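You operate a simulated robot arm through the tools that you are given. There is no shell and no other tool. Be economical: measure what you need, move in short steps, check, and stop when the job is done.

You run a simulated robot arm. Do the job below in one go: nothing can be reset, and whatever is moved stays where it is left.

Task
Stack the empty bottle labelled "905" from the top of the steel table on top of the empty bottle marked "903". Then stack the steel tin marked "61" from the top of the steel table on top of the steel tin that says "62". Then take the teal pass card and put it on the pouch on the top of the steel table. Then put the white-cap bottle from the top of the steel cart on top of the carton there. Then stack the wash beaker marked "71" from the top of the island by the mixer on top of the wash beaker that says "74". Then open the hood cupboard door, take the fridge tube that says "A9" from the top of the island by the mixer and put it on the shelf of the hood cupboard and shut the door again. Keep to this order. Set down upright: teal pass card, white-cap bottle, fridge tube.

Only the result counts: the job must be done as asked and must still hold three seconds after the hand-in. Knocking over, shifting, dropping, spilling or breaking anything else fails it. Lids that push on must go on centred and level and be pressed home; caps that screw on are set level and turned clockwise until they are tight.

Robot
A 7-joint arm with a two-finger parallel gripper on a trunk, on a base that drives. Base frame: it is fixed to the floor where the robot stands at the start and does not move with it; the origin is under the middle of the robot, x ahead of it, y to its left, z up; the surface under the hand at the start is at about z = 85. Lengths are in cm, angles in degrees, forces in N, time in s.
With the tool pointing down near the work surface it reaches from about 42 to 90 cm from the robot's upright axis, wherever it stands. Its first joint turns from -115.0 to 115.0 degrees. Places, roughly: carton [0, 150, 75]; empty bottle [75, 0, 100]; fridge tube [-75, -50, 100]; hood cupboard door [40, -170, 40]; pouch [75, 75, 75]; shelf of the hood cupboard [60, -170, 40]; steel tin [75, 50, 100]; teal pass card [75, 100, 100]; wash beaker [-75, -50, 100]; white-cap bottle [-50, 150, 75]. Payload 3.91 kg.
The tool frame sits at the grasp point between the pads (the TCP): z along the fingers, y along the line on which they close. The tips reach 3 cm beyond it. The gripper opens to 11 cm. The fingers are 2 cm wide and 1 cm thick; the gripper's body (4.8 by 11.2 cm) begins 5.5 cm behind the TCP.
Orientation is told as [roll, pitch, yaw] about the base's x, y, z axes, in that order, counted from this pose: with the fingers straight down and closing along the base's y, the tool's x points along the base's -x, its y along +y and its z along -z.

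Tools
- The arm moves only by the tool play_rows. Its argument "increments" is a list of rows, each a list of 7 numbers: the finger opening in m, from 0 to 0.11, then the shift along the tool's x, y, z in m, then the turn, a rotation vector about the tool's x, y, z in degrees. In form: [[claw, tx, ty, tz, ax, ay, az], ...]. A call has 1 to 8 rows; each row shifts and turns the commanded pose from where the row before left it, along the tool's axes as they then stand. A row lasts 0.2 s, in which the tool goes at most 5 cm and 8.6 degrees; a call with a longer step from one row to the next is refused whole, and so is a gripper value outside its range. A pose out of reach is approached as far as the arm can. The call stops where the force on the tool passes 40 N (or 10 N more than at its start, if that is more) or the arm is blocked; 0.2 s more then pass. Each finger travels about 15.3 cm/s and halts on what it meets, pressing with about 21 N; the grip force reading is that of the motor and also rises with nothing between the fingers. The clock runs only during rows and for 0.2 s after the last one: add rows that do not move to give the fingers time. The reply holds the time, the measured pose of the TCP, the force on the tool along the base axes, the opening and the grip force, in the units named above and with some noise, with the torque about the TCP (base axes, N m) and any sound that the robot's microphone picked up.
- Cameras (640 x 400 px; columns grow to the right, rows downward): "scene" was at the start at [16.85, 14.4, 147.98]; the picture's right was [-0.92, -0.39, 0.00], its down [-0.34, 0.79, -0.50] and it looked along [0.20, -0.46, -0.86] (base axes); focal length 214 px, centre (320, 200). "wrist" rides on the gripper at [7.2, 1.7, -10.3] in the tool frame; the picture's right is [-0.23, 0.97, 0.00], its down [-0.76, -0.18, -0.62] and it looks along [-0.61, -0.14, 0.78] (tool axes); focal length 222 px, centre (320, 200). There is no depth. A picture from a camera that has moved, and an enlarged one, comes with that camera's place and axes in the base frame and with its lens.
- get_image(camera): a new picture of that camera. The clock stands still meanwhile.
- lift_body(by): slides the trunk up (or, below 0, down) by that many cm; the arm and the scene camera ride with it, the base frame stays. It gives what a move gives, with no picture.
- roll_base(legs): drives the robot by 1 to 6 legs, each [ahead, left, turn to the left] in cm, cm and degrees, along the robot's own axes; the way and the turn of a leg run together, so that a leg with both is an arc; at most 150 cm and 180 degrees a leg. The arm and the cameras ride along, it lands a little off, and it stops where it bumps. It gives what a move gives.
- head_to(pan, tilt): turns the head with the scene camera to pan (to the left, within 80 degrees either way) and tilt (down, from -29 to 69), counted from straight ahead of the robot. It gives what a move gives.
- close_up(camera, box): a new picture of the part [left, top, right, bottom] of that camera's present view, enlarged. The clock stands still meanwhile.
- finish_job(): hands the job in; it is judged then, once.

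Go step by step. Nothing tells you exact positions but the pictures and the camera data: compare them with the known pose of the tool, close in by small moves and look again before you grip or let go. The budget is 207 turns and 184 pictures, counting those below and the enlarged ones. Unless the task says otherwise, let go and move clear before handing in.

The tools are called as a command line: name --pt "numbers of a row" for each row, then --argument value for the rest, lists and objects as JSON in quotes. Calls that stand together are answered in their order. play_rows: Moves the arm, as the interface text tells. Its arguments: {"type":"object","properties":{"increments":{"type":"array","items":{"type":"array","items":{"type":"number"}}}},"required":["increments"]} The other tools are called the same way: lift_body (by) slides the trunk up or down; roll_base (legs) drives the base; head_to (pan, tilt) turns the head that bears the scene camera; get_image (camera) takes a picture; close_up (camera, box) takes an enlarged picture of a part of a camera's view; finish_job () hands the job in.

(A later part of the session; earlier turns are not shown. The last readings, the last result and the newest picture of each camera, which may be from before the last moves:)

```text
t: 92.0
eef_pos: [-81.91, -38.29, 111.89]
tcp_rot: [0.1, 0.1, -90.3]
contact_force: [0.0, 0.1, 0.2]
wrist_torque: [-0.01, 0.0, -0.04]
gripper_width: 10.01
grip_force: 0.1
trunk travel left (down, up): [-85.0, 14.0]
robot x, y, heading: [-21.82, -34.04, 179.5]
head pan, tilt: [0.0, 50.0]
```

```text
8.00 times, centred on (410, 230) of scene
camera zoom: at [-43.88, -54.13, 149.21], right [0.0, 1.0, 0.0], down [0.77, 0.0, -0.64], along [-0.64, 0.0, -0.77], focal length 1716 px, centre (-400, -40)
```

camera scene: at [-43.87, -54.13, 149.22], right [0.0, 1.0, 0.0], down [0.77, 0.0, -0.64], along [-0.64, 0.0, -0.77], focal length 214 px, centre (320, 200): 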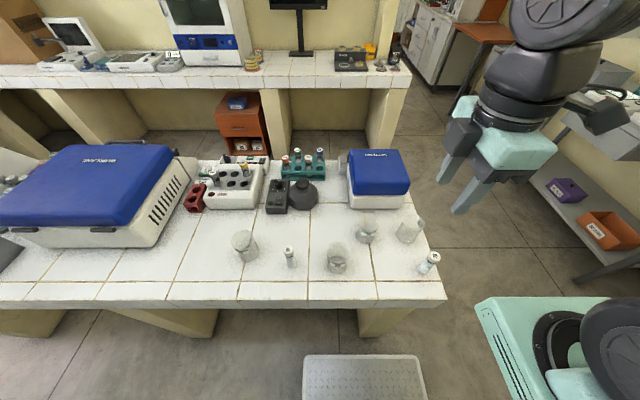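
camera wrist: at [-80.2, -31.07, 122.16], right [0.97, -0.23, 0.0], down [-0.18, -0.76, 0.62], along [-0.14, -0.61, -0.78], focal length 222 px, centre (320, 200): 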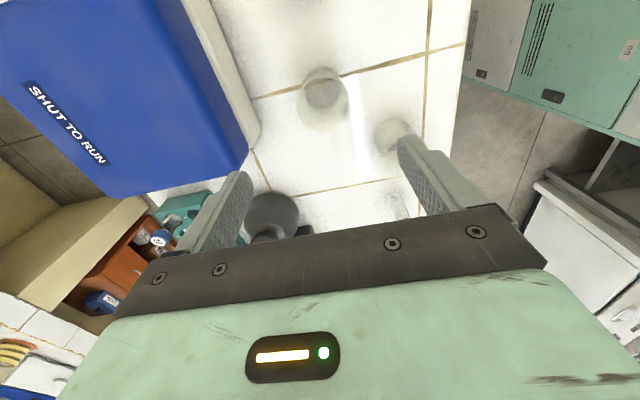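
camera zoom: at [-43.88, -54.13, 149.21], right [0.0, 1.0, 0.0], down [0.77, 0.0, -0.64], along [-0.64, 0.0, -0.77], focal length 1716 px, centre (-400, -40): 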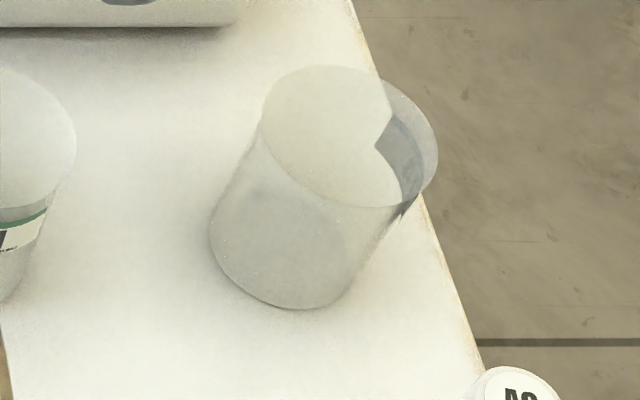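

close_up --camera "wrist" --box '[270, 50, 390, 150]'

play_rows --pt "0.1 0.045 0 0 0 0 0" --pt "0.1 0.045 0 0 0 0 0" --pt "0.1 0.045 0 0 0 0 0" --pt "0.1 0 0 0 0 0 0"

get_image --camera "wrist"

close_up --camera "wrist" --box '[270, 40, 390, 140]'

```text
4.00 times, centred on (330, 100) of wrist
camera zoom: at [-80.2, -31.07, 122.16], right [0.97, -0.23, 0.0], down [-0.18, -0.76, 0.62], along [-0.14, -0.61, -0.78], focal length 888 px, centre (280, 600)
```

zoom: 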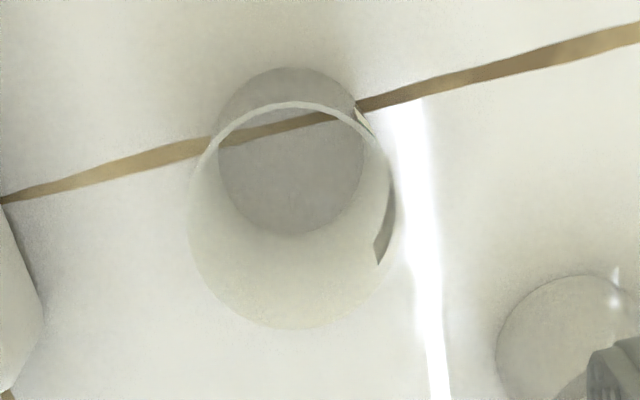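

```text
t: 93.0
eef_pos: [-81.9, -24.71, 111.99]
tcp_rot: [0.0, 0.0, -90.3]
contact_force: [-0.3, 0.1, 0.4]
wrist_torque: [0.0, 0.05, 0.01]
gripper_width: 9.98
grip_force: 0.1
trunk travel left (down, up): [-85.0, 14.0]
robot x, y, heading: [-21.73, -33.75, 180.1]
head pan, tilt: [0.0, 50.0]
```

```text
111 pictures are left
camera wrist: at [-80.28, -17.51, 122.29], right [0.97, -0.23, 0.0], down [-0.18, -0.76, 0.62], along [-0.14, -0.61, -0.78], focal length 222 px, centre (320, 200)
```

wrist: 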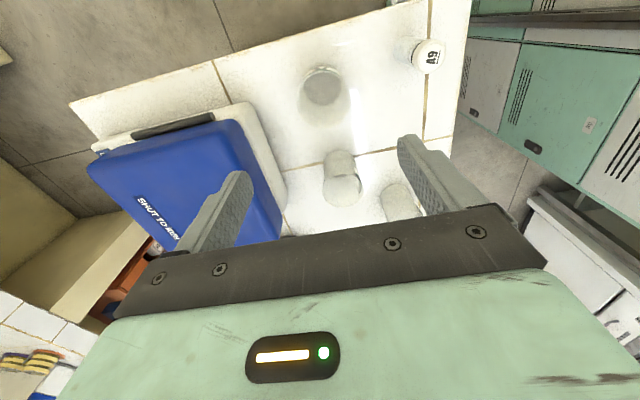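

```text
4.00 times, centred on (330, 90) of wrist
camera zoom: at [-80.28, -17.51, 122.29], right [0.97, -0.23, 0.0], down [-0.18, -0.76, 0.62], along [-0.14, -0.61, -0.78], focal length 888 px, centre (280, 640)
```

zoom: 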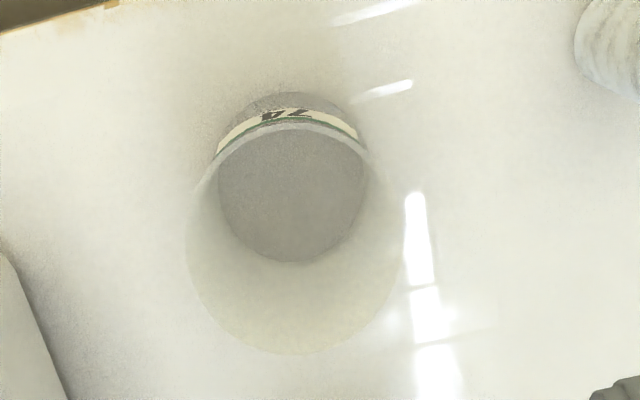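

Label "74" confirmed. Rims are at z about 93.4: 71 at (-81.5, -38.9), 74 at (-81.5, -24.9). Returning to 71 and descending.

play_rows --pt "0.11 -0.0473 0.0013 0 0 0 0" --pt "0.11 -0.0473 0.0013 0 0 0 0" --pt "0.11 -0.0473 0.0013 0 0 0 0" --pt "0.11 0 0 0.045 0 0 0" --pt "0.11 0 0 0.045 0 0 0" --pt "0.11 0 0 0.03 0 0 0" --pt "0.11 0 0 0 0 0 0"

get_image --camera "wrist"

close_up --camera "scene" --box '[320, 180, 440, 270]'

```text
t: 94.7
eef_pos: [-81.66, -38.95, 99.87]
tcp_rot: [0.1, 0.0, -90.2]
contact_force: [-0.5, 0.2, 0.1]
wrist_torque: [0.01, 0.01, -0.03]
gripper_width: 10.99
grip_force: 0.1
trunk travel left (down, up): [-85.0, 14.0]
robot x, y, heading: [-21.89, -33.62, 180.0]
head pan, tilt: [0.0, 50.0]
```

```text
109 pictures are left
camera wrist: at [-79.89, -31.75, 110.21], right [0.97, -0.23, 0.0], down [-0.18, -0.76, 0.62], along [-0.14, -0.61, -0.78], focal length 222 px, centre (320, 200)
```

wrist: 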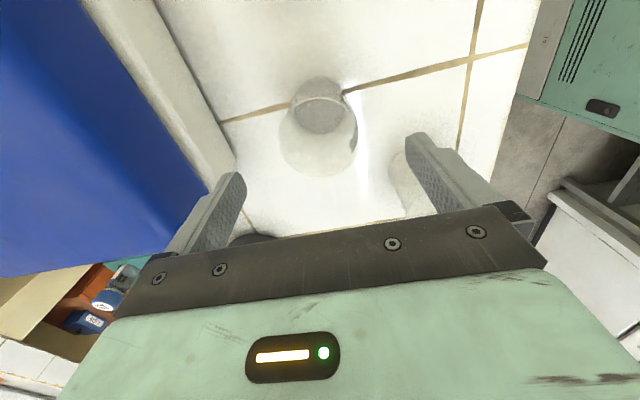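

```text
4.44 times, centred on (380, 225) of scene
camera zoom: at [-43.88, -54.13, 149.21], right [0.0, 1.0, 0.0], down [0.77, 0.0, -0.64], along [-0.64, 0.0, -0.77], focal length 953 px, centre (53, 89)
```

zoom: 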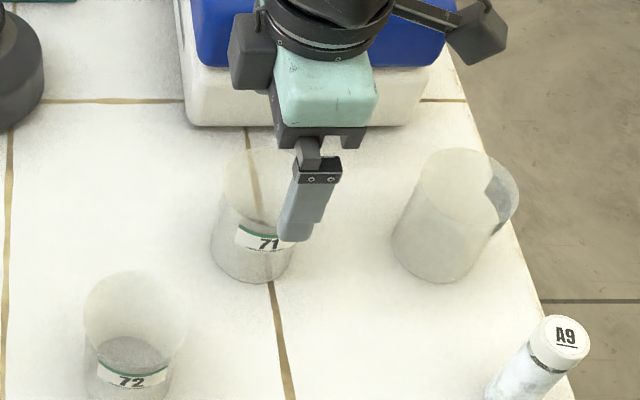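

Good clearance all round. Descending to grip height and closing.

play_rows --pt "0.11 0.002 0.001 0.045 0 0 0" --pt "0.11 0 0 0.045 0 0 0" --pt "0.11 0 0 0.013 0 0 0" --pt "0.08 0 0 0 0 0 0" --pt "0.06 0 0 0 0 0 0" --pt "0.03 0 0 0 0 0 0" --pt "0.0 0 0 0 0 0 0" --pt "0.0 0 0 0 0 0 0"

get_image --camera "wrist"

close_up --camera "scene" --box '[320, 180, 440, 270]'

```text
t: 96.5
eef_pos: [-81.44, -38.85, 89.81]
tcp_rot: [0.1, 0.1, -90.3]
contact_force: [0.1, 0.6, 0.2]
wrist_torque: [0.04, 0.02, 0.0]
gripper_width: 6.11
grip_force: 21.5
trunk travel left (down, up): [-85.0, 14.0]
robot x, y, heading: [-21.53, -33.63, 180.1]
head pan, tilt: [0.0, 50.0]
```

```text
107 pictures are left
camera wrist: at [-79.72, -31.55, 100.15], right [0.97, -0.23, 0.0], down [-0.18, -0.76, 0.62], along [-0.14, -0.61, -0.78], focal length 222 px, centre (320, 200)
```

wrist: 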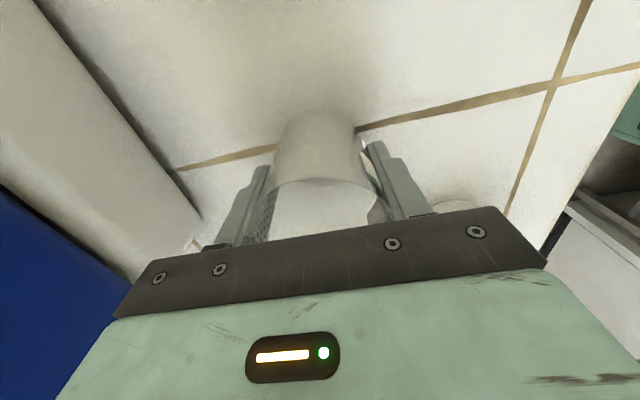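

```text
4.44 times, centred on (380, 225) of scene
camera zoom: at [-43.88, -54.13, 149.21], right [0.0, 1.0, 0.0], down [0.77, 0.0, -0.64], along [-0.64, 0.0, -0.77], focal length 953 px, centre (53, 89)
```

zoom: 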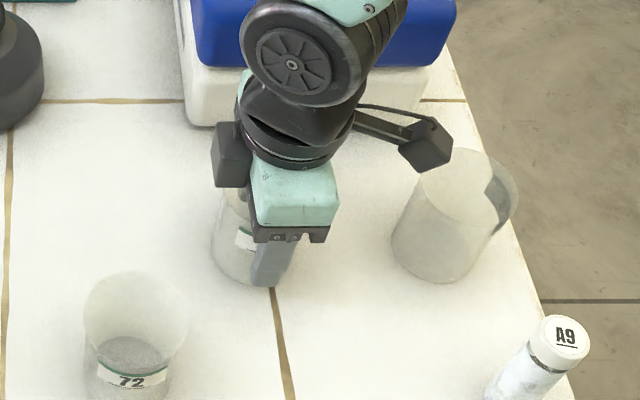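

71 is held (6.1 cm). Lifting and moving 14 cm to above 74.

play_rows --pt "0.0 0 0 -0.02 0 0 0" --pt "0.0 0 0 -0.045 0 0 0" --pt "0.0 0 0 -0.045 0 0 0" --pt "0.0 0 0 -0.02 0 0 0" --pt "0.0 0.0467 0 0 0 0 0" --pt "0.0 0.0467 0 0 0 0 0" --pt "0.0 0.0467 0 0 0 0 0" --pt "0.0 0 0 0 0 0 0"

get_image --camera "wrist"

close_up --camera "scene" --box '[350, 170, 470, 260]'

```text
t: 98.2
eef_pos: [-81.42, -24.66, 102.82]
tcp_rot: [0.0, 0.0, -90.4]
contact_force: [0.3, 0.7, -0.8]
wrist_torque: [0.0, -0.01, 0.02]
gripper_width: 6.09
grip_force: 20.7
trunk travel left (down, up): [-85.0, 14.0]
robot x, y, heading: [-22.24, -33.92, 179.9]
head pan, tilt: [0.0, 50.0]
```

```text
105 pictures are left
camera wrist: at [-79.72, -17.49, 113.17], right [0.97, -0.23, 0.0], down [-0.18, -0.76, 0.62], along [-0.14, -0.61, -0.78], focal length 222 px, centre (320, 200)
```

wrist: 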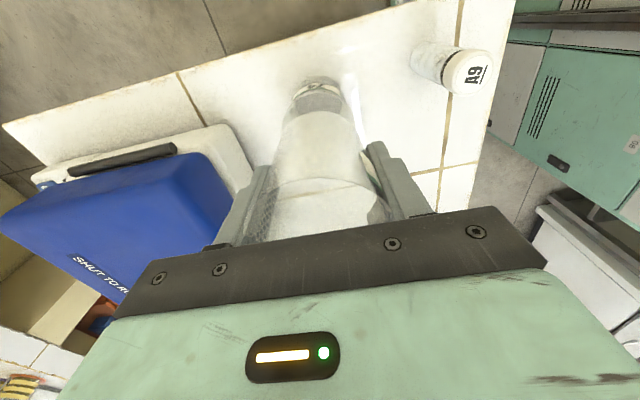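

```text
4.44 times, centred on (410, 215) of scene
camera zoom: at [-43.88, -54.13, 149.22], right [0.0, 1.0, 0.0], down [0.77, 0.0, -0.64], along [-0.64, 0.0, -0.77], focal length 953 px, centre (-80, 133)
```

zoom: 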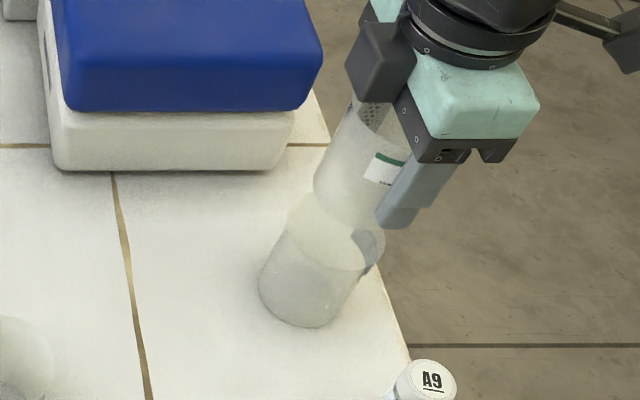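

71 is above 74. Lowering to about 1 cm above the rim for a precise alignment check.

play_rows --pt "0.0 0 0 0.03 0 0 0" --pt "0.0 0 0 0.01 0 0 0" --pt "0.0 0 0 0 0 0 0"

close_up --camera "wrist" --box '[260, 70, 380, 170]'

close_up --camera "scene" --box '[380, 190, 444, 254]'

```text
t: 99.0
eef_pos: [-81.47, -24.72, 98.83]
tcp_rot: [0.0, 0.1, -90.3]
contact_force: [-0.2, 0.6, -0.4]
wrist_torque: [-0.04, -0.01, -0.01]
gripper_width: 6.13
grip_force: 21.1
trunk travel left (down, up): [-85.0, 14.0]
robot x, y, heading: [-21.99, -33.27, 180.0]
head pan, tilt: [0.0, 50.0]
```

```text
4.00 times, centred on (320, 120) of wrist
camera zoom: at [-79.65, -17.57, 109.08], right [0.97, -0.23, 0.0], down [-0.18, -0.76, 0.62], along [-0.14, -0.61, -0.78], focal length 888 px, centre (320, 520)
```

zoom: 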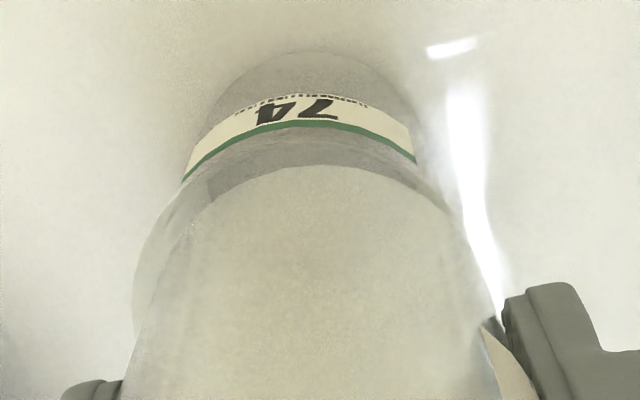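

```text
6.25 times, centred on (412, 222) of scene
camera zoom: at [-43.88, -54.13, 149.22], right [0.0, 1.0, 0.0], down [0.77, 0.0, -0.64], along [-0.64, 0.0, -0.77], focal length 1340 px, centre (-255, 62)
```

zoom: 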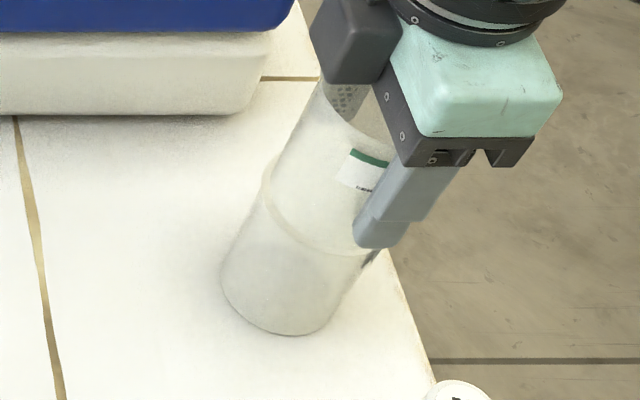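

Alignment looks within a couple of mm. Lowering in tiny steps.

play_rows --pt "0.0 0 0 0.005 0 0 0" --pt "0.0 0 0 0.003 0 0 0" --pt "0.0 0 0 0.003 0 0 0" --pt "0.0 0 0 0.002 0 0 0"

```text
t: 100.0
eef_pos: [-81.46, -24.87, 97.41]
tcp_rot: [0.0, -0.1, -90.2]
contact_force: [-2.0, -1.2, 19.6]
wrist_torque: [-0.11, 0.04, -0.03]
gripper_width: 6.11
grip_force: 21.5
trunk travel left (down, up): [-85.0, 14.0]
robot x, y, heading: [-22.02, -33.7, 179.6]
head pan, tilt: [0.0, 50.0]
```

Contact at the expected height (rim-on-base). Checking before release.

play_rows --pt "0.0 0 0 -0.0015 0 0 0" --pt "0.0 0 0 0 0 0 0"

close_up --camera "scene" --box '[380, 190, 444, 254]'

close_up --camera "wrist" --box '[260, 70, 380, 170]'

```text
t: 100.7
eef_pos: [-81.38, -24.66, 97.49]
tcp_rot: [0.2, 0.1, -90.2]
contact_force: [-0.4, 0.4, 0.8]
wrist_torque: [0.0, -0.01, 0.02]
gripper_width: 6.08
grip_force: 21.2
trunk travel left (down, up): [-85.0, 14.0]
robot x, y, heading: [-21.85, -33.86, 180.1]
head pan, tilt: [0.0, 50.0]
```

```text
6.25 times, centred on (412, 222) of scene
camera zoom: at [-43.88, -54.13, 149.19], right [0.0, 1.0, 0.0], down [0.77, 0.0, -0.64], along [-0.64, 0.0, -0.77], focal length 1340 px, centre (-255, 62)
```

zoom: 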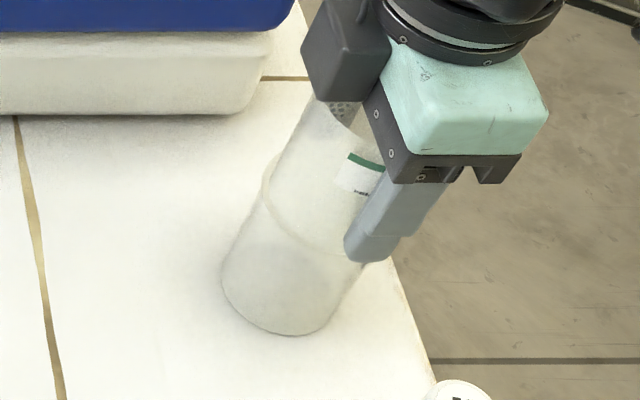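

```text
4.00 times, centred on (320, 120) of wrist
camera zoom: at [-79.65, -17.6, 107.88], right [0.97, -0.23, 0.0], down [-0.18, -0.76, 0.62], along [-0.14, -0.61, -0.78], focal length 888 px, centre (320, 520)
```

zoom: 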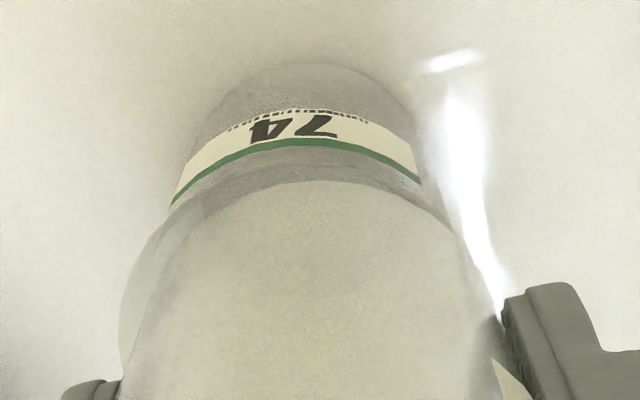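

Seated and upright. Releasing and rising straight up.

play_rows --pt "0.0 0 0 0.0005 0 0 0" --pt "0.065 0 0 0 0 0 0" --pt "0.08 0 0 0 0 0 0" --pt "0.095 0 0 0 0 0 0" --pt "0.095 0 0 -0.02 0 0 0" --pt "0.095 0 0 -0.045 0 0 0" --pt "0.095 0 0 -0.045 0 0 0" --pt "0.095 0 0 -0.045 0 0 0"

close_up --camera "scene" --box '[370, 170, 450, 280]'

get_image --camera "wrist"

```text
t: 102.5
eef_pos: [-81.51, -24.88, 112.93]
tcp_rot: [0.2, 0.0, -90.3]
contact_force: [-0.6, 0.8, 0.2]
wrist_torque: [-0.02, -0.04, 0.0]
gripper_width: 9.52
grip_force: 0.1
trunk travel left (down, up): [-85.0, 14.0]
robot x, y, heading: [-21.87, -33.89, 179.8]
head pan, tilt: [0.0, 50.0]
```

```text
3.64 times, centred on (410, 225) of scene
camera zoom: at [-43.93, -54.13, 149.2], right [0.0, 1.0, 0.0], down [0.77, 0.0, -0.64], along [-0.64, 0.0, -0.77], focal length 780 px, centre (-7, 109)
```

zoom: 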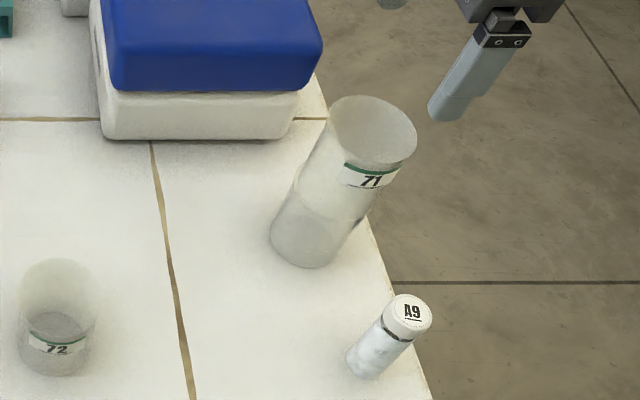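

```text
98 pictures are left
camera wrist: at [-79.76, -17.69, 123.25], right [0.97, -0.23, 0.0], down [-0.18, -0.76, 0.62], along [-0.14, -0.61, -0.78], focal length 222 px, centre (320, 200)
```

wrist: 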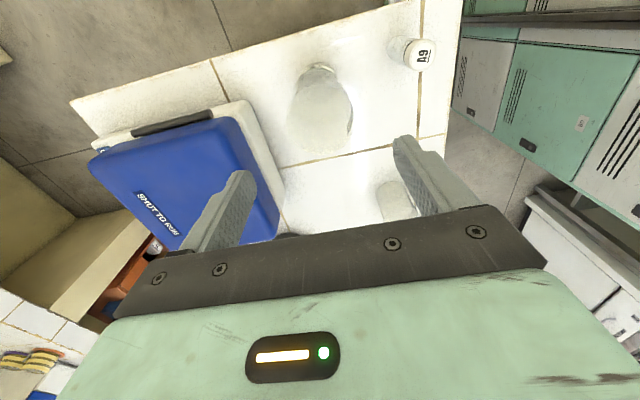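

71 stands on 74. Now the hood cupboard: tuck the arm, turn to face along the aisle and look for it.

play_rows --pt "0.05 0 0 -0.04 0 0 0" --pt "0.05 -0.018 0.031 -0.022 0 0 0" --pt "0.05 -0.018 0.031 -0.022 0 0 0" --pt "0.05 -0.018 0.031 -0.022 0 0 0" --pt "0.05 -0.018 0.031 -0.022 0 0 0" --pt "0.05 -0.018 0.031 0 0 0 0"

roll_base --legs '[[-10, 0, 0], [0, 0, 90]]'

head_to --pan 20 --tilt 35

get_image --camera "scene"

```text
t: 103.8
eef_pos: [-65.98, -33.94, 125.79]
tcp_rot: [0.0, 0.0, -90.4]
contact_force: [-0.1, 0.3, -0.1]
wrist_torque: [0.0, -0.04, 0.01]
gripper_width: 5.0
grip_force: 0.1
trunk travel left (down, up): [-85.0, 14.0]
robot x, y, heading: [-22.09, -33.8, 179.7]
head pan, tilt: [0.0, 50.0]
```

```text
t: 108.8
eef_pos: [-11.57, -77.93, 125.89]
tcp_rot: [0.1, 0.1, -0.1]
contact_force: [0.7, -0.2, -0.2]
wrist_torque: [-0.02, -0.02, 0.02]
gripper_width: 4.99
grip_force: 0.1
trunk travel left (down, up): [-85.0, 14.0]
robot x, y, heading: [-11.72, -33.7, -90.1]
head pan, tilt: [0.0, 50.0]
```

```text
t: 109.7
eef_pos: [-11.62, -77.95, 125.8]
tcp_rot: [0.1, 0.1, -0.1]
contact_force: [0.1, 0.7, 0.8]
wrist_torque: [0.01, 0.01, -0.01]
gripper_width: 5.0
grip_force: 0.1
trunk travel left (down, up): [-85.0, 14.0]
robot x, y, heading: [-12.32, -33.69, -90.2]
head pan, tilt: [20.0, 35.0]
```

```text
97 pictures are left
camera scene: at [11.51, -56.21, 151.38], right [-0.94, -0.34, 0.0], down [-0.2, 0.54, -0.82], along [0.28, -0.77, -0.57], focal length 214 px, centre (320, 200)
```

scene: 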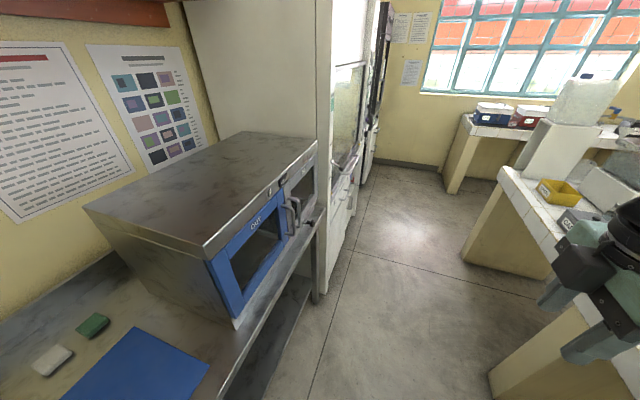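

The hood lies further along the aisle on the left. Driving along, then turning to face it.

roll_base --legs '[[100, -8, 0]]'

head_to --pan 70 --tilt 45

get_image --camera "scene"

```text
t: 114.8
eef_pos: [-22.0, -177.08, 125.8]
tcp_rot: [0.1, 0.1, -1.8]
contact_force: [0.6, 0.4, -0.2]
wrist_torque: [-0.02, 0.0, -0.02]
gripper_width: 5.0
grip_force: 0.1
trunk travel left (down, up): [-85.0, 14.0]
robot x, y, heading: [-20.9, -132.96, -91.3]
head pan, tilt: [20.0, 35.0]
```

```text
t: 116.0
eef_pos: [-22.08, -176.98, 125.88]
tcp_rot: [0.1, 0.2, -1.9]
contact_force: [-0.9, -0.1, 0.4]
wrist_torque: [0.0, 0.05, -0.04]
gripper_width: 5.0
grip_force: 0.1
trunk travel left (down, up): [-85.0, 14.0]
robot x, y, heading: [-20.95, -133.13, -91.9]
head pan, tilt: [70.0, 45.0]
```

```text
96 pictures are left
camera scene: at [6.5, -150.71, 149.91], right [-0.37, -0.93, 0.0], down [-0.66, 0.26, -0.71], along [0.66, -0.26, -0.71], focal length 214 px, centre (320, 200)
```

scene: 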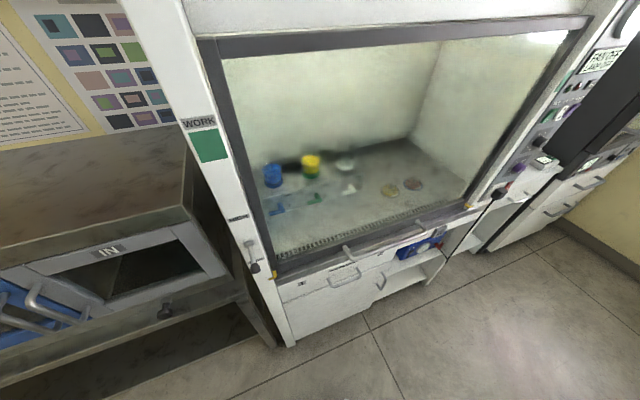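

The hood's base has a white door and open shelf parts. I lower the trunk for a level look.

lift_body --by -45

head_to --pan 75 --tilt 40

get_image --camera "scene"

```text
refused: -45 is not a number from -40 to 40
```

```text
t: 116.7
eef_pos: [-22.13, -177.07, 125.77]
tcp_rot: [0.2, 0.1, -1.7]
contact_force: [0.5, 0.4, -0.9]
wrist_torque: [-0.02, -0.02, 0.03]
gripper_width: 5.01
grip_force: 0.1
trunk travel left (down, up): [-85.0, 14.0]
robot x, y, heading: [-21.4, -132.58, -91.6]
head pan, tilt: [75.0, 40.0]
```

```text
95 pictures are left
camera scene: at [7.09, -150.14, 150.63], right [-0.29, -0.96, 0.0], down [-0.62, 0.18, -0.77], along [0.73, -0.22, -0.64], focal length 214 px, centre (320, 200)
```

scene: 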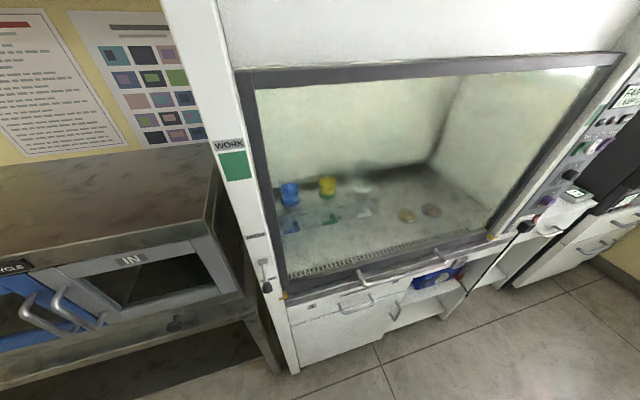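

lift_body --by -40

head_to --pan 75 --tilt 35

get_image --camera "scene"

```text
t: 120.5
eef_pos: [-22.05, -177.11, 85.79]
tcp_rot: [0.0, 0.1, -1.8]
contact_force: [1.0, 0.3, 0.0]
wrist_torque: [0.03, -0.01, 0.02]
gripper_width: 5.01
grip_force: 0.1
trunk travel left (down, up): [-45.0, 54.0]
robot x, y, heading: [-20.83, -133.07, -91.7]
head pan, tilt: [75.0, 40.0]
```

```text
t: 121.2
eef_pos: [-22.02, -177.0, 85.86]
tcp_rot: [0.1, 0.2, -1.7]
contact_force: [0.3, 0.3, 0.1]
wrist_torque: [0.04, -0.02, 0.01]
gripper_width: 5.01
grip_force: 0.1
trunk travel left (down, up): [-45.0, 54.0]
robot x, y, heading: [-21.13, -133.02, -91.8]
head pan, tilt: [75.0, 35.0]
```

```text
94 pictures are left
camera scene: at [7.38, -150.22, 111.39], right [-0.29, -0.96, 0.0], down [-0.55, 0.16, -0.82], along [0.78, -0.23, -0.57], focal length 214 px, centre (320, 200)
```

scene: 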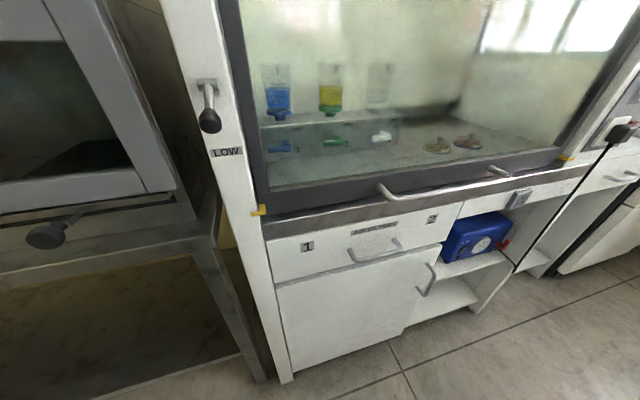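

close_up --camera "scene" --box '[250, 190, 530, 390]'

close_up --camera "scene" --box '[380, 225, 480, 335]'

```text
2.00 times, centred on (390, 290) of scene
camera zoom: at [7.38, -150.22, 111.39], right [-0.29, -0.96, 0.0], down [-0.55, 0.16, -0.82], along [0.78, -0.23, -0.57], focal length 429 px, centre (180, 20)
```

zoom: 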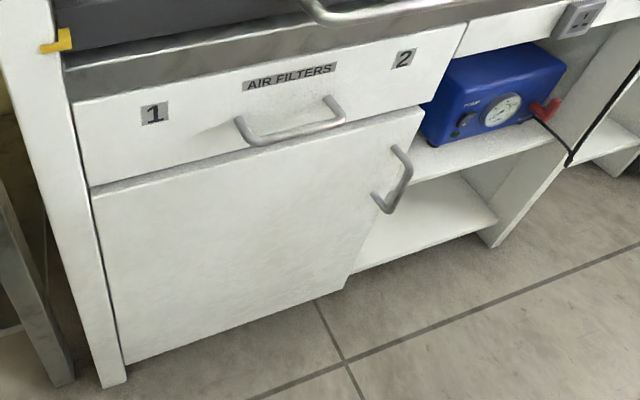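

```text
3.64 times, centred on (430, 280) of scene
camera zoom: at [7.38, -150.22, 111.39], right [-0.29, -0.96, 0.0], down [-0.55, 0.16, -0.82], along [0.78, -0.23, -0.57], focal length 780 px, centre (-80, -91)
```

zoom: 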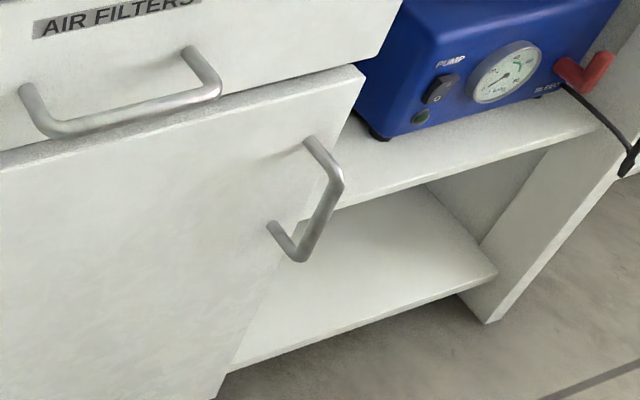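

Door: hinge on the left at y≈-149, right edge y≈-197, z 9–64.5, plane x≈39.5; vertical handle at y≈-195, z 43–56.5, bar at x≈35.5. The aisle is narrow, so I check the robot's own footprint.

head_to --pan 0 --tilt 69

get_image --camera "scene"

head_to --pan -80 --tilt 50

get_image --camera "scene"

```text
t: 122.6
eef_pos: [-22.1, -176.96, 85.79]
tcp_rot: [0.1, 0.1, -1.7]
contact_force: [0.3, 0.5, -0.7]
wrist_torque: [0.0, 0.0, -0.01]
gripper_width: 5.01
grip_force: 0.0
trunk travel left (down, up): [-45.0, 54.0]
robot x, y, heading: [-21.2, -133.04, -91.6]
head pan, tilt: [0.0, 68.8]
```

```text
91 pictures are left
camera scene: at [-1.21, -153.29, 107.02], right [-1.0, 0.03, 0.0], down [0.03, 0.93, -0.36], along [-0.01, -0.36, -0.93], focal length 214 px, centre (320, 200)
```

scene: 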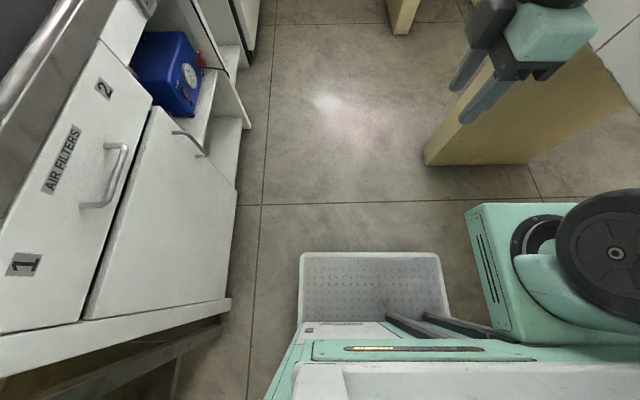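

```text
t: 124.2
eef_pos: [-22.04, -176.99, 85.82]
tcp_rot: [0.1, 0.2, -1.8]
contact_force: [0.6, 0.2, -0.5]
wrist_torque: [0.03, -0.03, 0.0]
gripper_width: 4.99
grip_force: 0.0
trunk travel left (down, up): [-45.0, 54.0]
robot x, y, heading: [-21.31, -132.64, -91.5]
head pan, tilt: [-80.0, 50.0]
```

```text
90 pictures are left
camera scene: at [-8.67, -148.83, 109.22], right [-0.15, 0.99, 0.0], down [0.76, 0.11, -0.64], along [-0.64, -0.09, -0.77], focal length 214 px, centre (320, 200)
```

scene: 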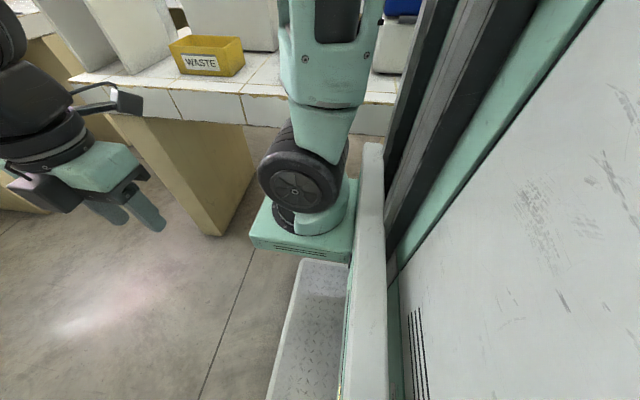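

Footprint is about ±29 cm wide and 32 cm forward, so I will open the door only ~38° now so that I can still drive past. First swing the hand toward the door.

play_rows --pt "0.08 -0.0457 -0.0114 0.007 0 0 0" --pt "0.08 -0.0457 -0.0114 0.007 0 0 0" --pt "0.08 -0.0457 -0.0114 0.007 0 0 0" --pt "0.08 -0.0457 -0.0114 0.007 0 0 0" --pt "0.08 -0.0457 -0.0114 0.007 0 0 0" --pt "0.08 -0.0457 -0.0114 0.007 0 0 0" --pt "0.08 -0.0457 -0.0114 0.007 0 0 0"

play_rows --pt "0.08 0 0 0 0 -8.3 0" --pt "0.08 0 0 0 0 -8.3 0" --pt "0.08 0 0 0 0 -8.3 0" --pt "0.08 0 0 0 0 -8.3 0" --pt "0.08 0 0 0 0 -8.3 0" --pt "0.08 0 0 0 0 -8.3 0" --pt "0.08 0 0 0 0 -8.3 0"

head_to --pan 60 --tilt 40

get_image --camera "scene"

```text
t: 125.8
eef_pos: [9.97, -185.94, 81.08]
tcp_rot: [0.0, 0.0, -1.8]
contact_force: [0.2, 0.5, -0.6]
wrist_torque: [0.01, -0.01, 0.0]
gripper_width: 8.0
grip_force: 0.0
trunk travel left (down, up): [-45.0, 54.0]
robot x, y, heading: [-21.06, -132.86, -91.6]
head pan, tilt: [-80.0, 50.0]
```

```text
t: 127.3
eef_pos: [9.66, -185.91, 80.96]
tcp_rot: [-0.1, -58.3, -1.6]
contact_force: [0.5, -0.3, 0.0]
wrist_torque: [0.04, 0.02, 0.0]
gripper_width: 8.0
grip_force: 0.0
trunk travel left (down, up): [-45.0, 54.0]
robot x, y, heading: [-21.28, -132.87, -91.5]
head pan, tilt: [-80.0, 50.0]
```

```text
t: 129.6
eef_pos: [9.67, -185.99, 80.91]
tcp_rot: [0.1, -58.1, -1.9]
contact_force: [-0.4, -1.1, -0.1]
wrist_torque: [0.02, 0.04, 0.0]
gripper_width: 8.01
grip_force: 0.2
trunk travel left (down, up): [-45.0, 54.0]
robot x, y, heading: [-21.0, -132.8, -91.8]
head pan, tilt: [60.0, 40.0]
```

```text
89 pictures are left
camera scene: at [6.18, -152.17, 110.63], right [-0.53, -0.85, 0.0], down [-0.55, 0.34, -0.77], along [0.65, -0.4, -0.64], focal length 214 px, centre (320, 200)
```

scene: 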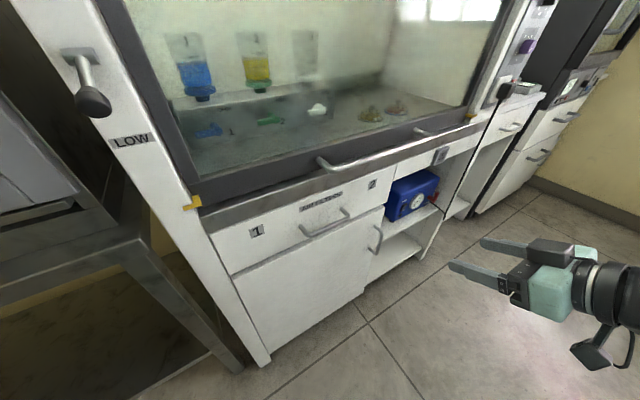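

Fingers nearly forward. Finish the pitch, then lower the trunk to handle height.

play_rows --pt "0.08 0 0 0 0 -8.0 0" --pt "0.08 0 0 0 0 -8.0 0" --pt "0.08 0 0 0 0 -8.0 0" --pt "0.08 0 0 0 0 -7.8 0"

lift_body --by -31

get_image --camera "scene"

get_image --camera "wrist"

```text
t: 130.6
eef_pos: [9.71, -185.98, 80.99]
tcp_rot: [88.0, -90.0, -89.8]
contact_force: [0.4, 0.0, -0.9]
wrist_torque: [-0.01, 0.03, 0.02]
gripper_width: 8.01
grip_force: 0.0
trunk travel left (down, up): [-45.0, 54.0]
robot x, y, heading: [-21.2, -132.98, -91.6]
head pan, tilt: [60.0, 40.0]
```

```text
t: 133.7
eef_pos: [9.58, -186.14, 49.85]
tcp_rot: [20.5, -89.7, -22.1]
contact_force: [-0.2, 0.7, -0.4]
wrist_torque: [0.01, 0.01, 0.01]
gripper_width: 8.01
grip_force: 0.0
trunk travel left (down, up): [-14.0, 85.0]
robot x, y, heading: [-20.83, -132.84, -91.3]
head pan, tilt: [60.0, 40.0]
```

```text
88 pictures are left
camera scene: at [6.18, -152.16, 79.64], right [-0.52, -0.85, 0.0], down [-0.55, 0.34, -0.77], along [0.65, -0.4, -0.64], focal length 214 px, centre (320, 200)
```

scene: 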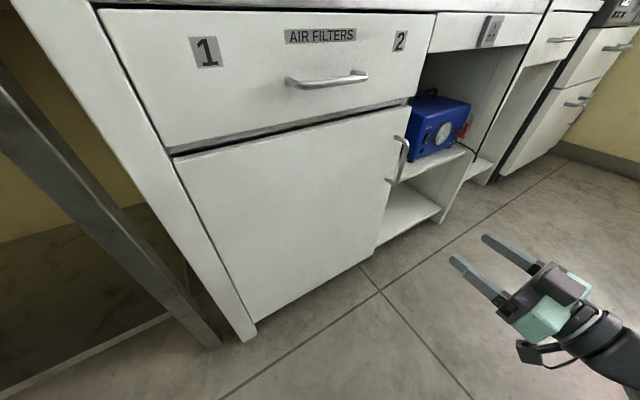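

```text
87 pictures are left
camera wrist: at [-0.65, -184.02, 42.71], right [0.03, 0.97, 0.23], down [-0.63, -0.16, 0.76], along [0.78, -0.17, 0.6], focal length 222 px, centre (320, 200)
```

wrist: 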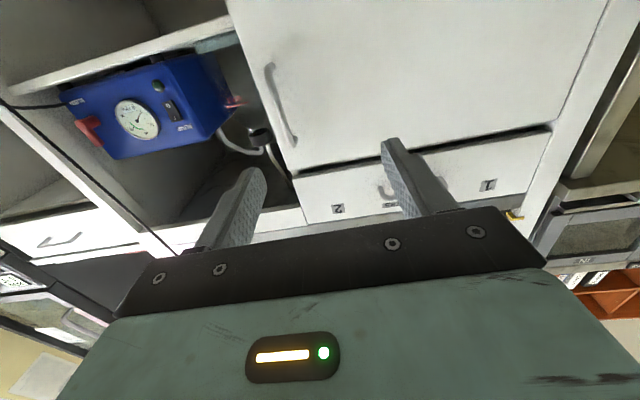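

close_up --camera "scene" --box '[360, 120, 440, 200]'

close_up --camera "wrist" --box '[240, 50, 330, 160]'

```text
5.00 times, centred on (400, 160) of scene
camera zoom: at [6.18, -152.16, 79.64], right [-0.52, -0.85, 0.0], down [-0.55, 0.34, -0.77], along [0.65, -0.4, -0.64], focal length 1072 px, centre (-80, 400)
```

zoom: 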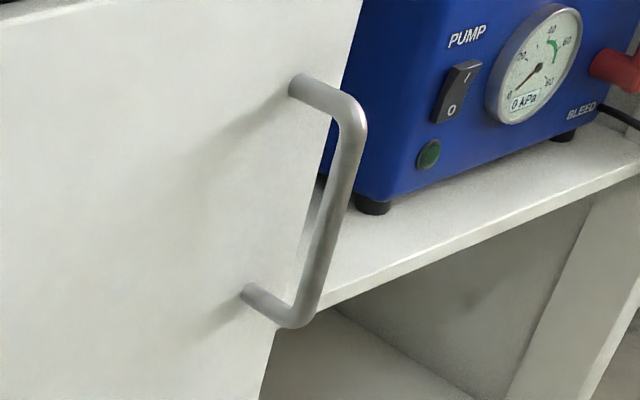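

```text
3.64 times, centred on (285, 105) of wrist
camera zoom: at [-0.65, -184.02, 42.71], right [0.03, 0.97, 0.23], down [-0.63, -0.16, 0.76], along [0.78, -0.17, 0.6], focal length 808 px, centre (447, 546)
```

zoom: 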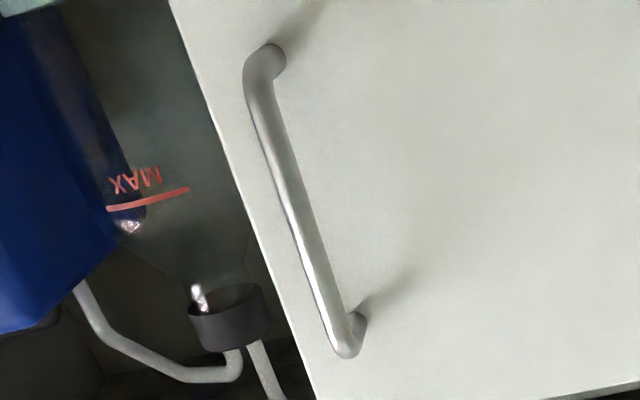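

Handle bar found at x≈35.4, y≈-193.6, z 46–58. Approaching to a pre-grasp.

play_rows --pt "0.08 -0.0042 -0.0138 0.036 0 0 0" --pt "0.08 -0.0042 -0.0138 0.036 0 0 0" --pt "0.08 -0.0042 -0.0138 0.036 0 0 0" --pt "0.08 -0.0042 -0.0138 0.036 0 0 0" --pt "0.08 -0.0042 -0.0138 0.036 0 0 0" --pt "0.08 0 0 0 0 0 0"

get_image --camera "wrist"

close_up --camera "scene" --box '[340, 100, 520, 260]'

```text
t: 135.1
eef_pos: [27.86, -193.42, 52.17]
tcp_rot: [18.0, -89.8, -19.9]
contact_force: [-0.1, 0.4, -0.3]
wrist_torque: [0.0, 0.01, -0.03]
gripper_width: 8.0
grip_force: 0.0
trunk travel left (down, up): [-14.0, 85.0]
robot x, y, heading: [-21.0, -132.77, -91.7]
head pan, tilt: [60.0, 40.0]
```

```text
84 pictures are left
camera wrist: at [17.39, -191.39, 44.92], right [0.03, 0.97, 0.23], down [-0.63, -0.16, 0.76], along [0.78, -0.17, 0.6], focal length 222 px, centre (320, 200)
```

wrist: 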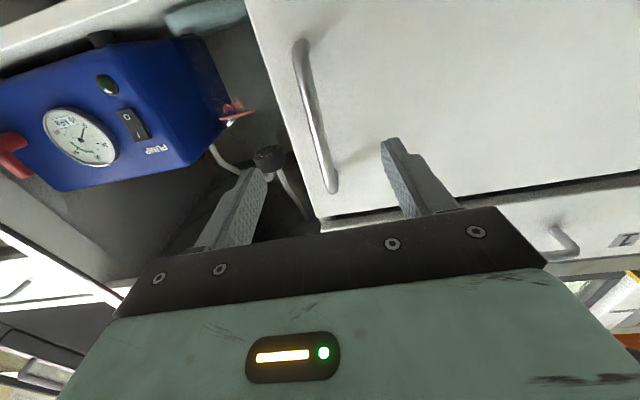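

```text
2.50 times, centred on (430, 180) of scene
camera zoom: at [6.19, -152.16, 79.63], right [-0.52, -0.85, 0.0], down [-0.55, 0.34, -0.77], along [0.65, -0.4, -0.64], focal length 536 px, centre (45, 250)
```

zoom: 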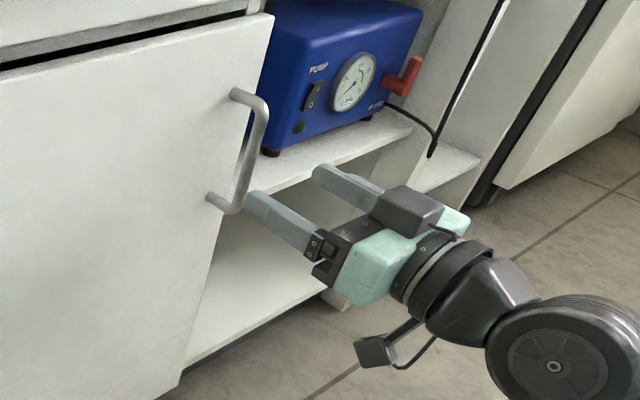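

Bar is centred between the fingers. Advancing and closing on it.

play_rows --pt "0.08 0 0 0.035 0 0 0" --pt "0.08 0 0 0.028 0 0 0" --pt "0.05 0 0 0 0 0 0" --pt "0.02 0 0 0 0 0 0" --pt "0.0 0 0 0 0 0 0" --pt "0.0 0 0 0 0 0 0"

get_image --camera "wrist"

```text
t: 136.5
eef_pos: [33.85, -193.61, 52.0]
tcp_rot: [18.6, -89.7, -20.3]
contact_force: [-0.4, 1.6, -2.0]
wrist_torque: [-0.06, -0.08, 0.03]
gripper_width: 1.18
grip_force: 45.3
trunk travel left (down, up): [-14.0, 85.0]
robot x, y, heading: [-21.04, -132.77, -91.4]
head pan, tilt: [60.0, 40.0]
```

```text
82 pictures are left
camera wrist: at [23.59, -191.61, 44.8], right [0.03, 0.97, 0.23], down [-0.63, -0.16, 0.76], along [0.78, -0.17, 0.6], focal length 222 px, centre (320, 200)
```

wrist: 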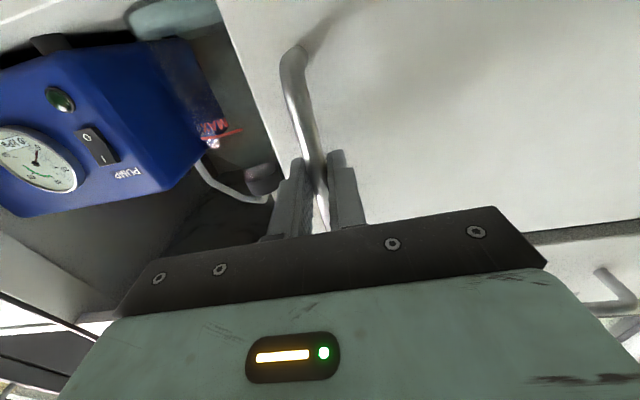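

Bar gripped. Pulling the door open along the hinge arc, first a few degrees.

play_rows --pt "0.0 0 0.0029 -0.0236 3 0 0" --pt "0.0 0 0.0029 -0.0236 3 0 0" --pt "0.0 0 0.0029 -0.0236 3 0 0"

```text
t: 137.3
eef_pos: [26.65, -192.24, 52.1]
tcp_rot: [0.6, -89.8, -11.3]
contact_force: [-0.7, -0.5, -0.7]
wrist_torque: [-0.09, -0.4, -0.02]
gripper_width: 1.17
grip_force: 44.8
trunk travel left (down, up): [-14.0, 85.0]
robot x, y, heading: [-21.18, -132.96, -91.6]
head pan, tilt: [60.0, 40.0]
```

Forces are low; the door follows. Continuing to about 39°.

play_rows --pt "0.0 0 0.0055 -0.0392 5 0 0" --pt "0.0 0 0.0055 -0.0392 5 0 0" --pt "0.0 0 0.0055 -0.0392 5 0 0" --pt "0.0 0 0.0055 -0.0392 5 0 0" --pt "0.0 0 0.0055 -0.0392 5 0 0" --pt "0.0 0 0.0055 -0.0392 5 0 0"

get_image --camera "scene"

get_image --camera "wrist"

```text
t: 138.6
eef_pos: [7.65, -181.45, 52.01]
tcp_rot: [-22.1, -89.6, -16.9]
contact_force: [-1.4, -1.5, -1.0]
wrist_torque: [0.6, 0.55, 0.01]
gripper_width: 1.18
grip_force: 44.9
out of reach, approached as far as the arm can: row 6
trunk travel left (down, up): [-14.0, 85.0]
robot x, y, heading: [-21.26, -133.22, -91.6]
head pan, tilt: [60.0, 40.0]
stopped in row 6: the force on the tool passed its limit at 42 N (the readings are from after the stop); the commanded pose is now the measured one
```

```text
81 pictures are left
camera scene: at [6.15, -152.2, 79.64], right [-0.53, -0.85, 0.0], down [-0.55, 0.34, -0.77], along [0.65, -0.4, -0.64], focal length 214 px, centre (320, 200)
```

scene: 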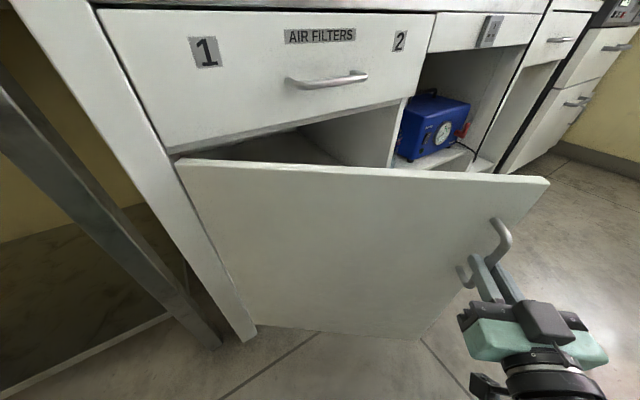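

```text
80 pictures are left
camera wrist: at [0.59, -173.66, 44.81], right [0.61, 0.76, 0.22], down [-0.59, 0.25, 0.77], along [0.52, -0.6, 0.6], focal length 222 px, centre (320, 200)
```

wrist: 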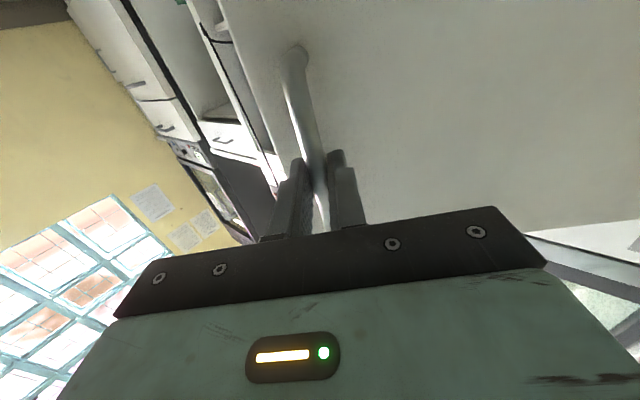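

The door is open about 37°, enough for my plan. Releasing the handle and rising with the trunk.

play_rows --pt "0.03 0 0 0 0 0 0" --pt "0.06 0 0 0 0 0 0" --pt "0.06 0 0 0 0 0 0" --pt "0.06 -0.02 0 0 0 0 0" --pt "0.06 -0.04 0 0 0 0 0"

lift_body --by 40

lift_body --by 31

get_image --camera "scene"

```text
t: 139.8
eef_pos: [7.47, -181.48, 58.11]
tcp_rot: [-31.2, -89.6, -7.8]
contact_force: [0.3, -1.0, 0.1]
wrist_torque: [0.01, 0.02, -0.02]
gripper_width: 6.02
grip_force: 0.1
trunk travel left (down, up): [-14.0, 85.0]
robot x, y, heading: [-21.06, -133.16, -91.7]
head pan, tilt: [60.0, 40.0]
```

```text
t: 143.6
eef_pos: [7.43, -181.62, 97.94]
tcp_rot: [-30.4, -89.7, -8.6]
contact_force: [0.2, -0.6, -0.1]
wrist_torque: [0.0, 0.01, -0.04]
gripper_width: 5.99
grip_force: 0.0
trunk travel left (down, up): [-54.0, 45.0]
robot x, y, heading: [-21.43, -132.95, -91.9]
head pan, tilt: [60.0, 40.0]
```

```text
t: 146.7
eef_pos: [7.49, -181.5, 128.95]
tcp_rot: [-30.5, -89.7, -8.4]
contact_force: [0.1, -0.6, 0.3]
wrist_torque: [0.01, 0.03, -0.01]
gripper_width: 5.98
grip_force: 0.0
trunk travel left (down, up): [-85.0, 14.0]
robot x, y, heading: [-20.9, -132.81, -91.6]
head pan, tilt: [60.0, 40.0]
```

```text
79 pictures are left
camera scene: at [6.15, -152.21, 150.63], right [-0.53, -0.85, 0.0], down [-0.55, 0.34, -0.77], along [0.65, -0.4, -0.64], focal length 214 px, centre (320, 200)
```

scene: 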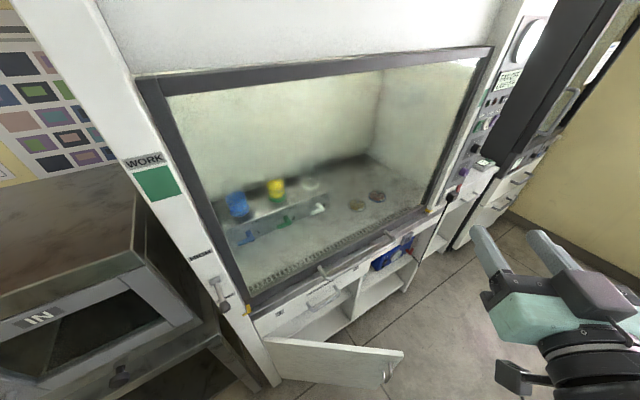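

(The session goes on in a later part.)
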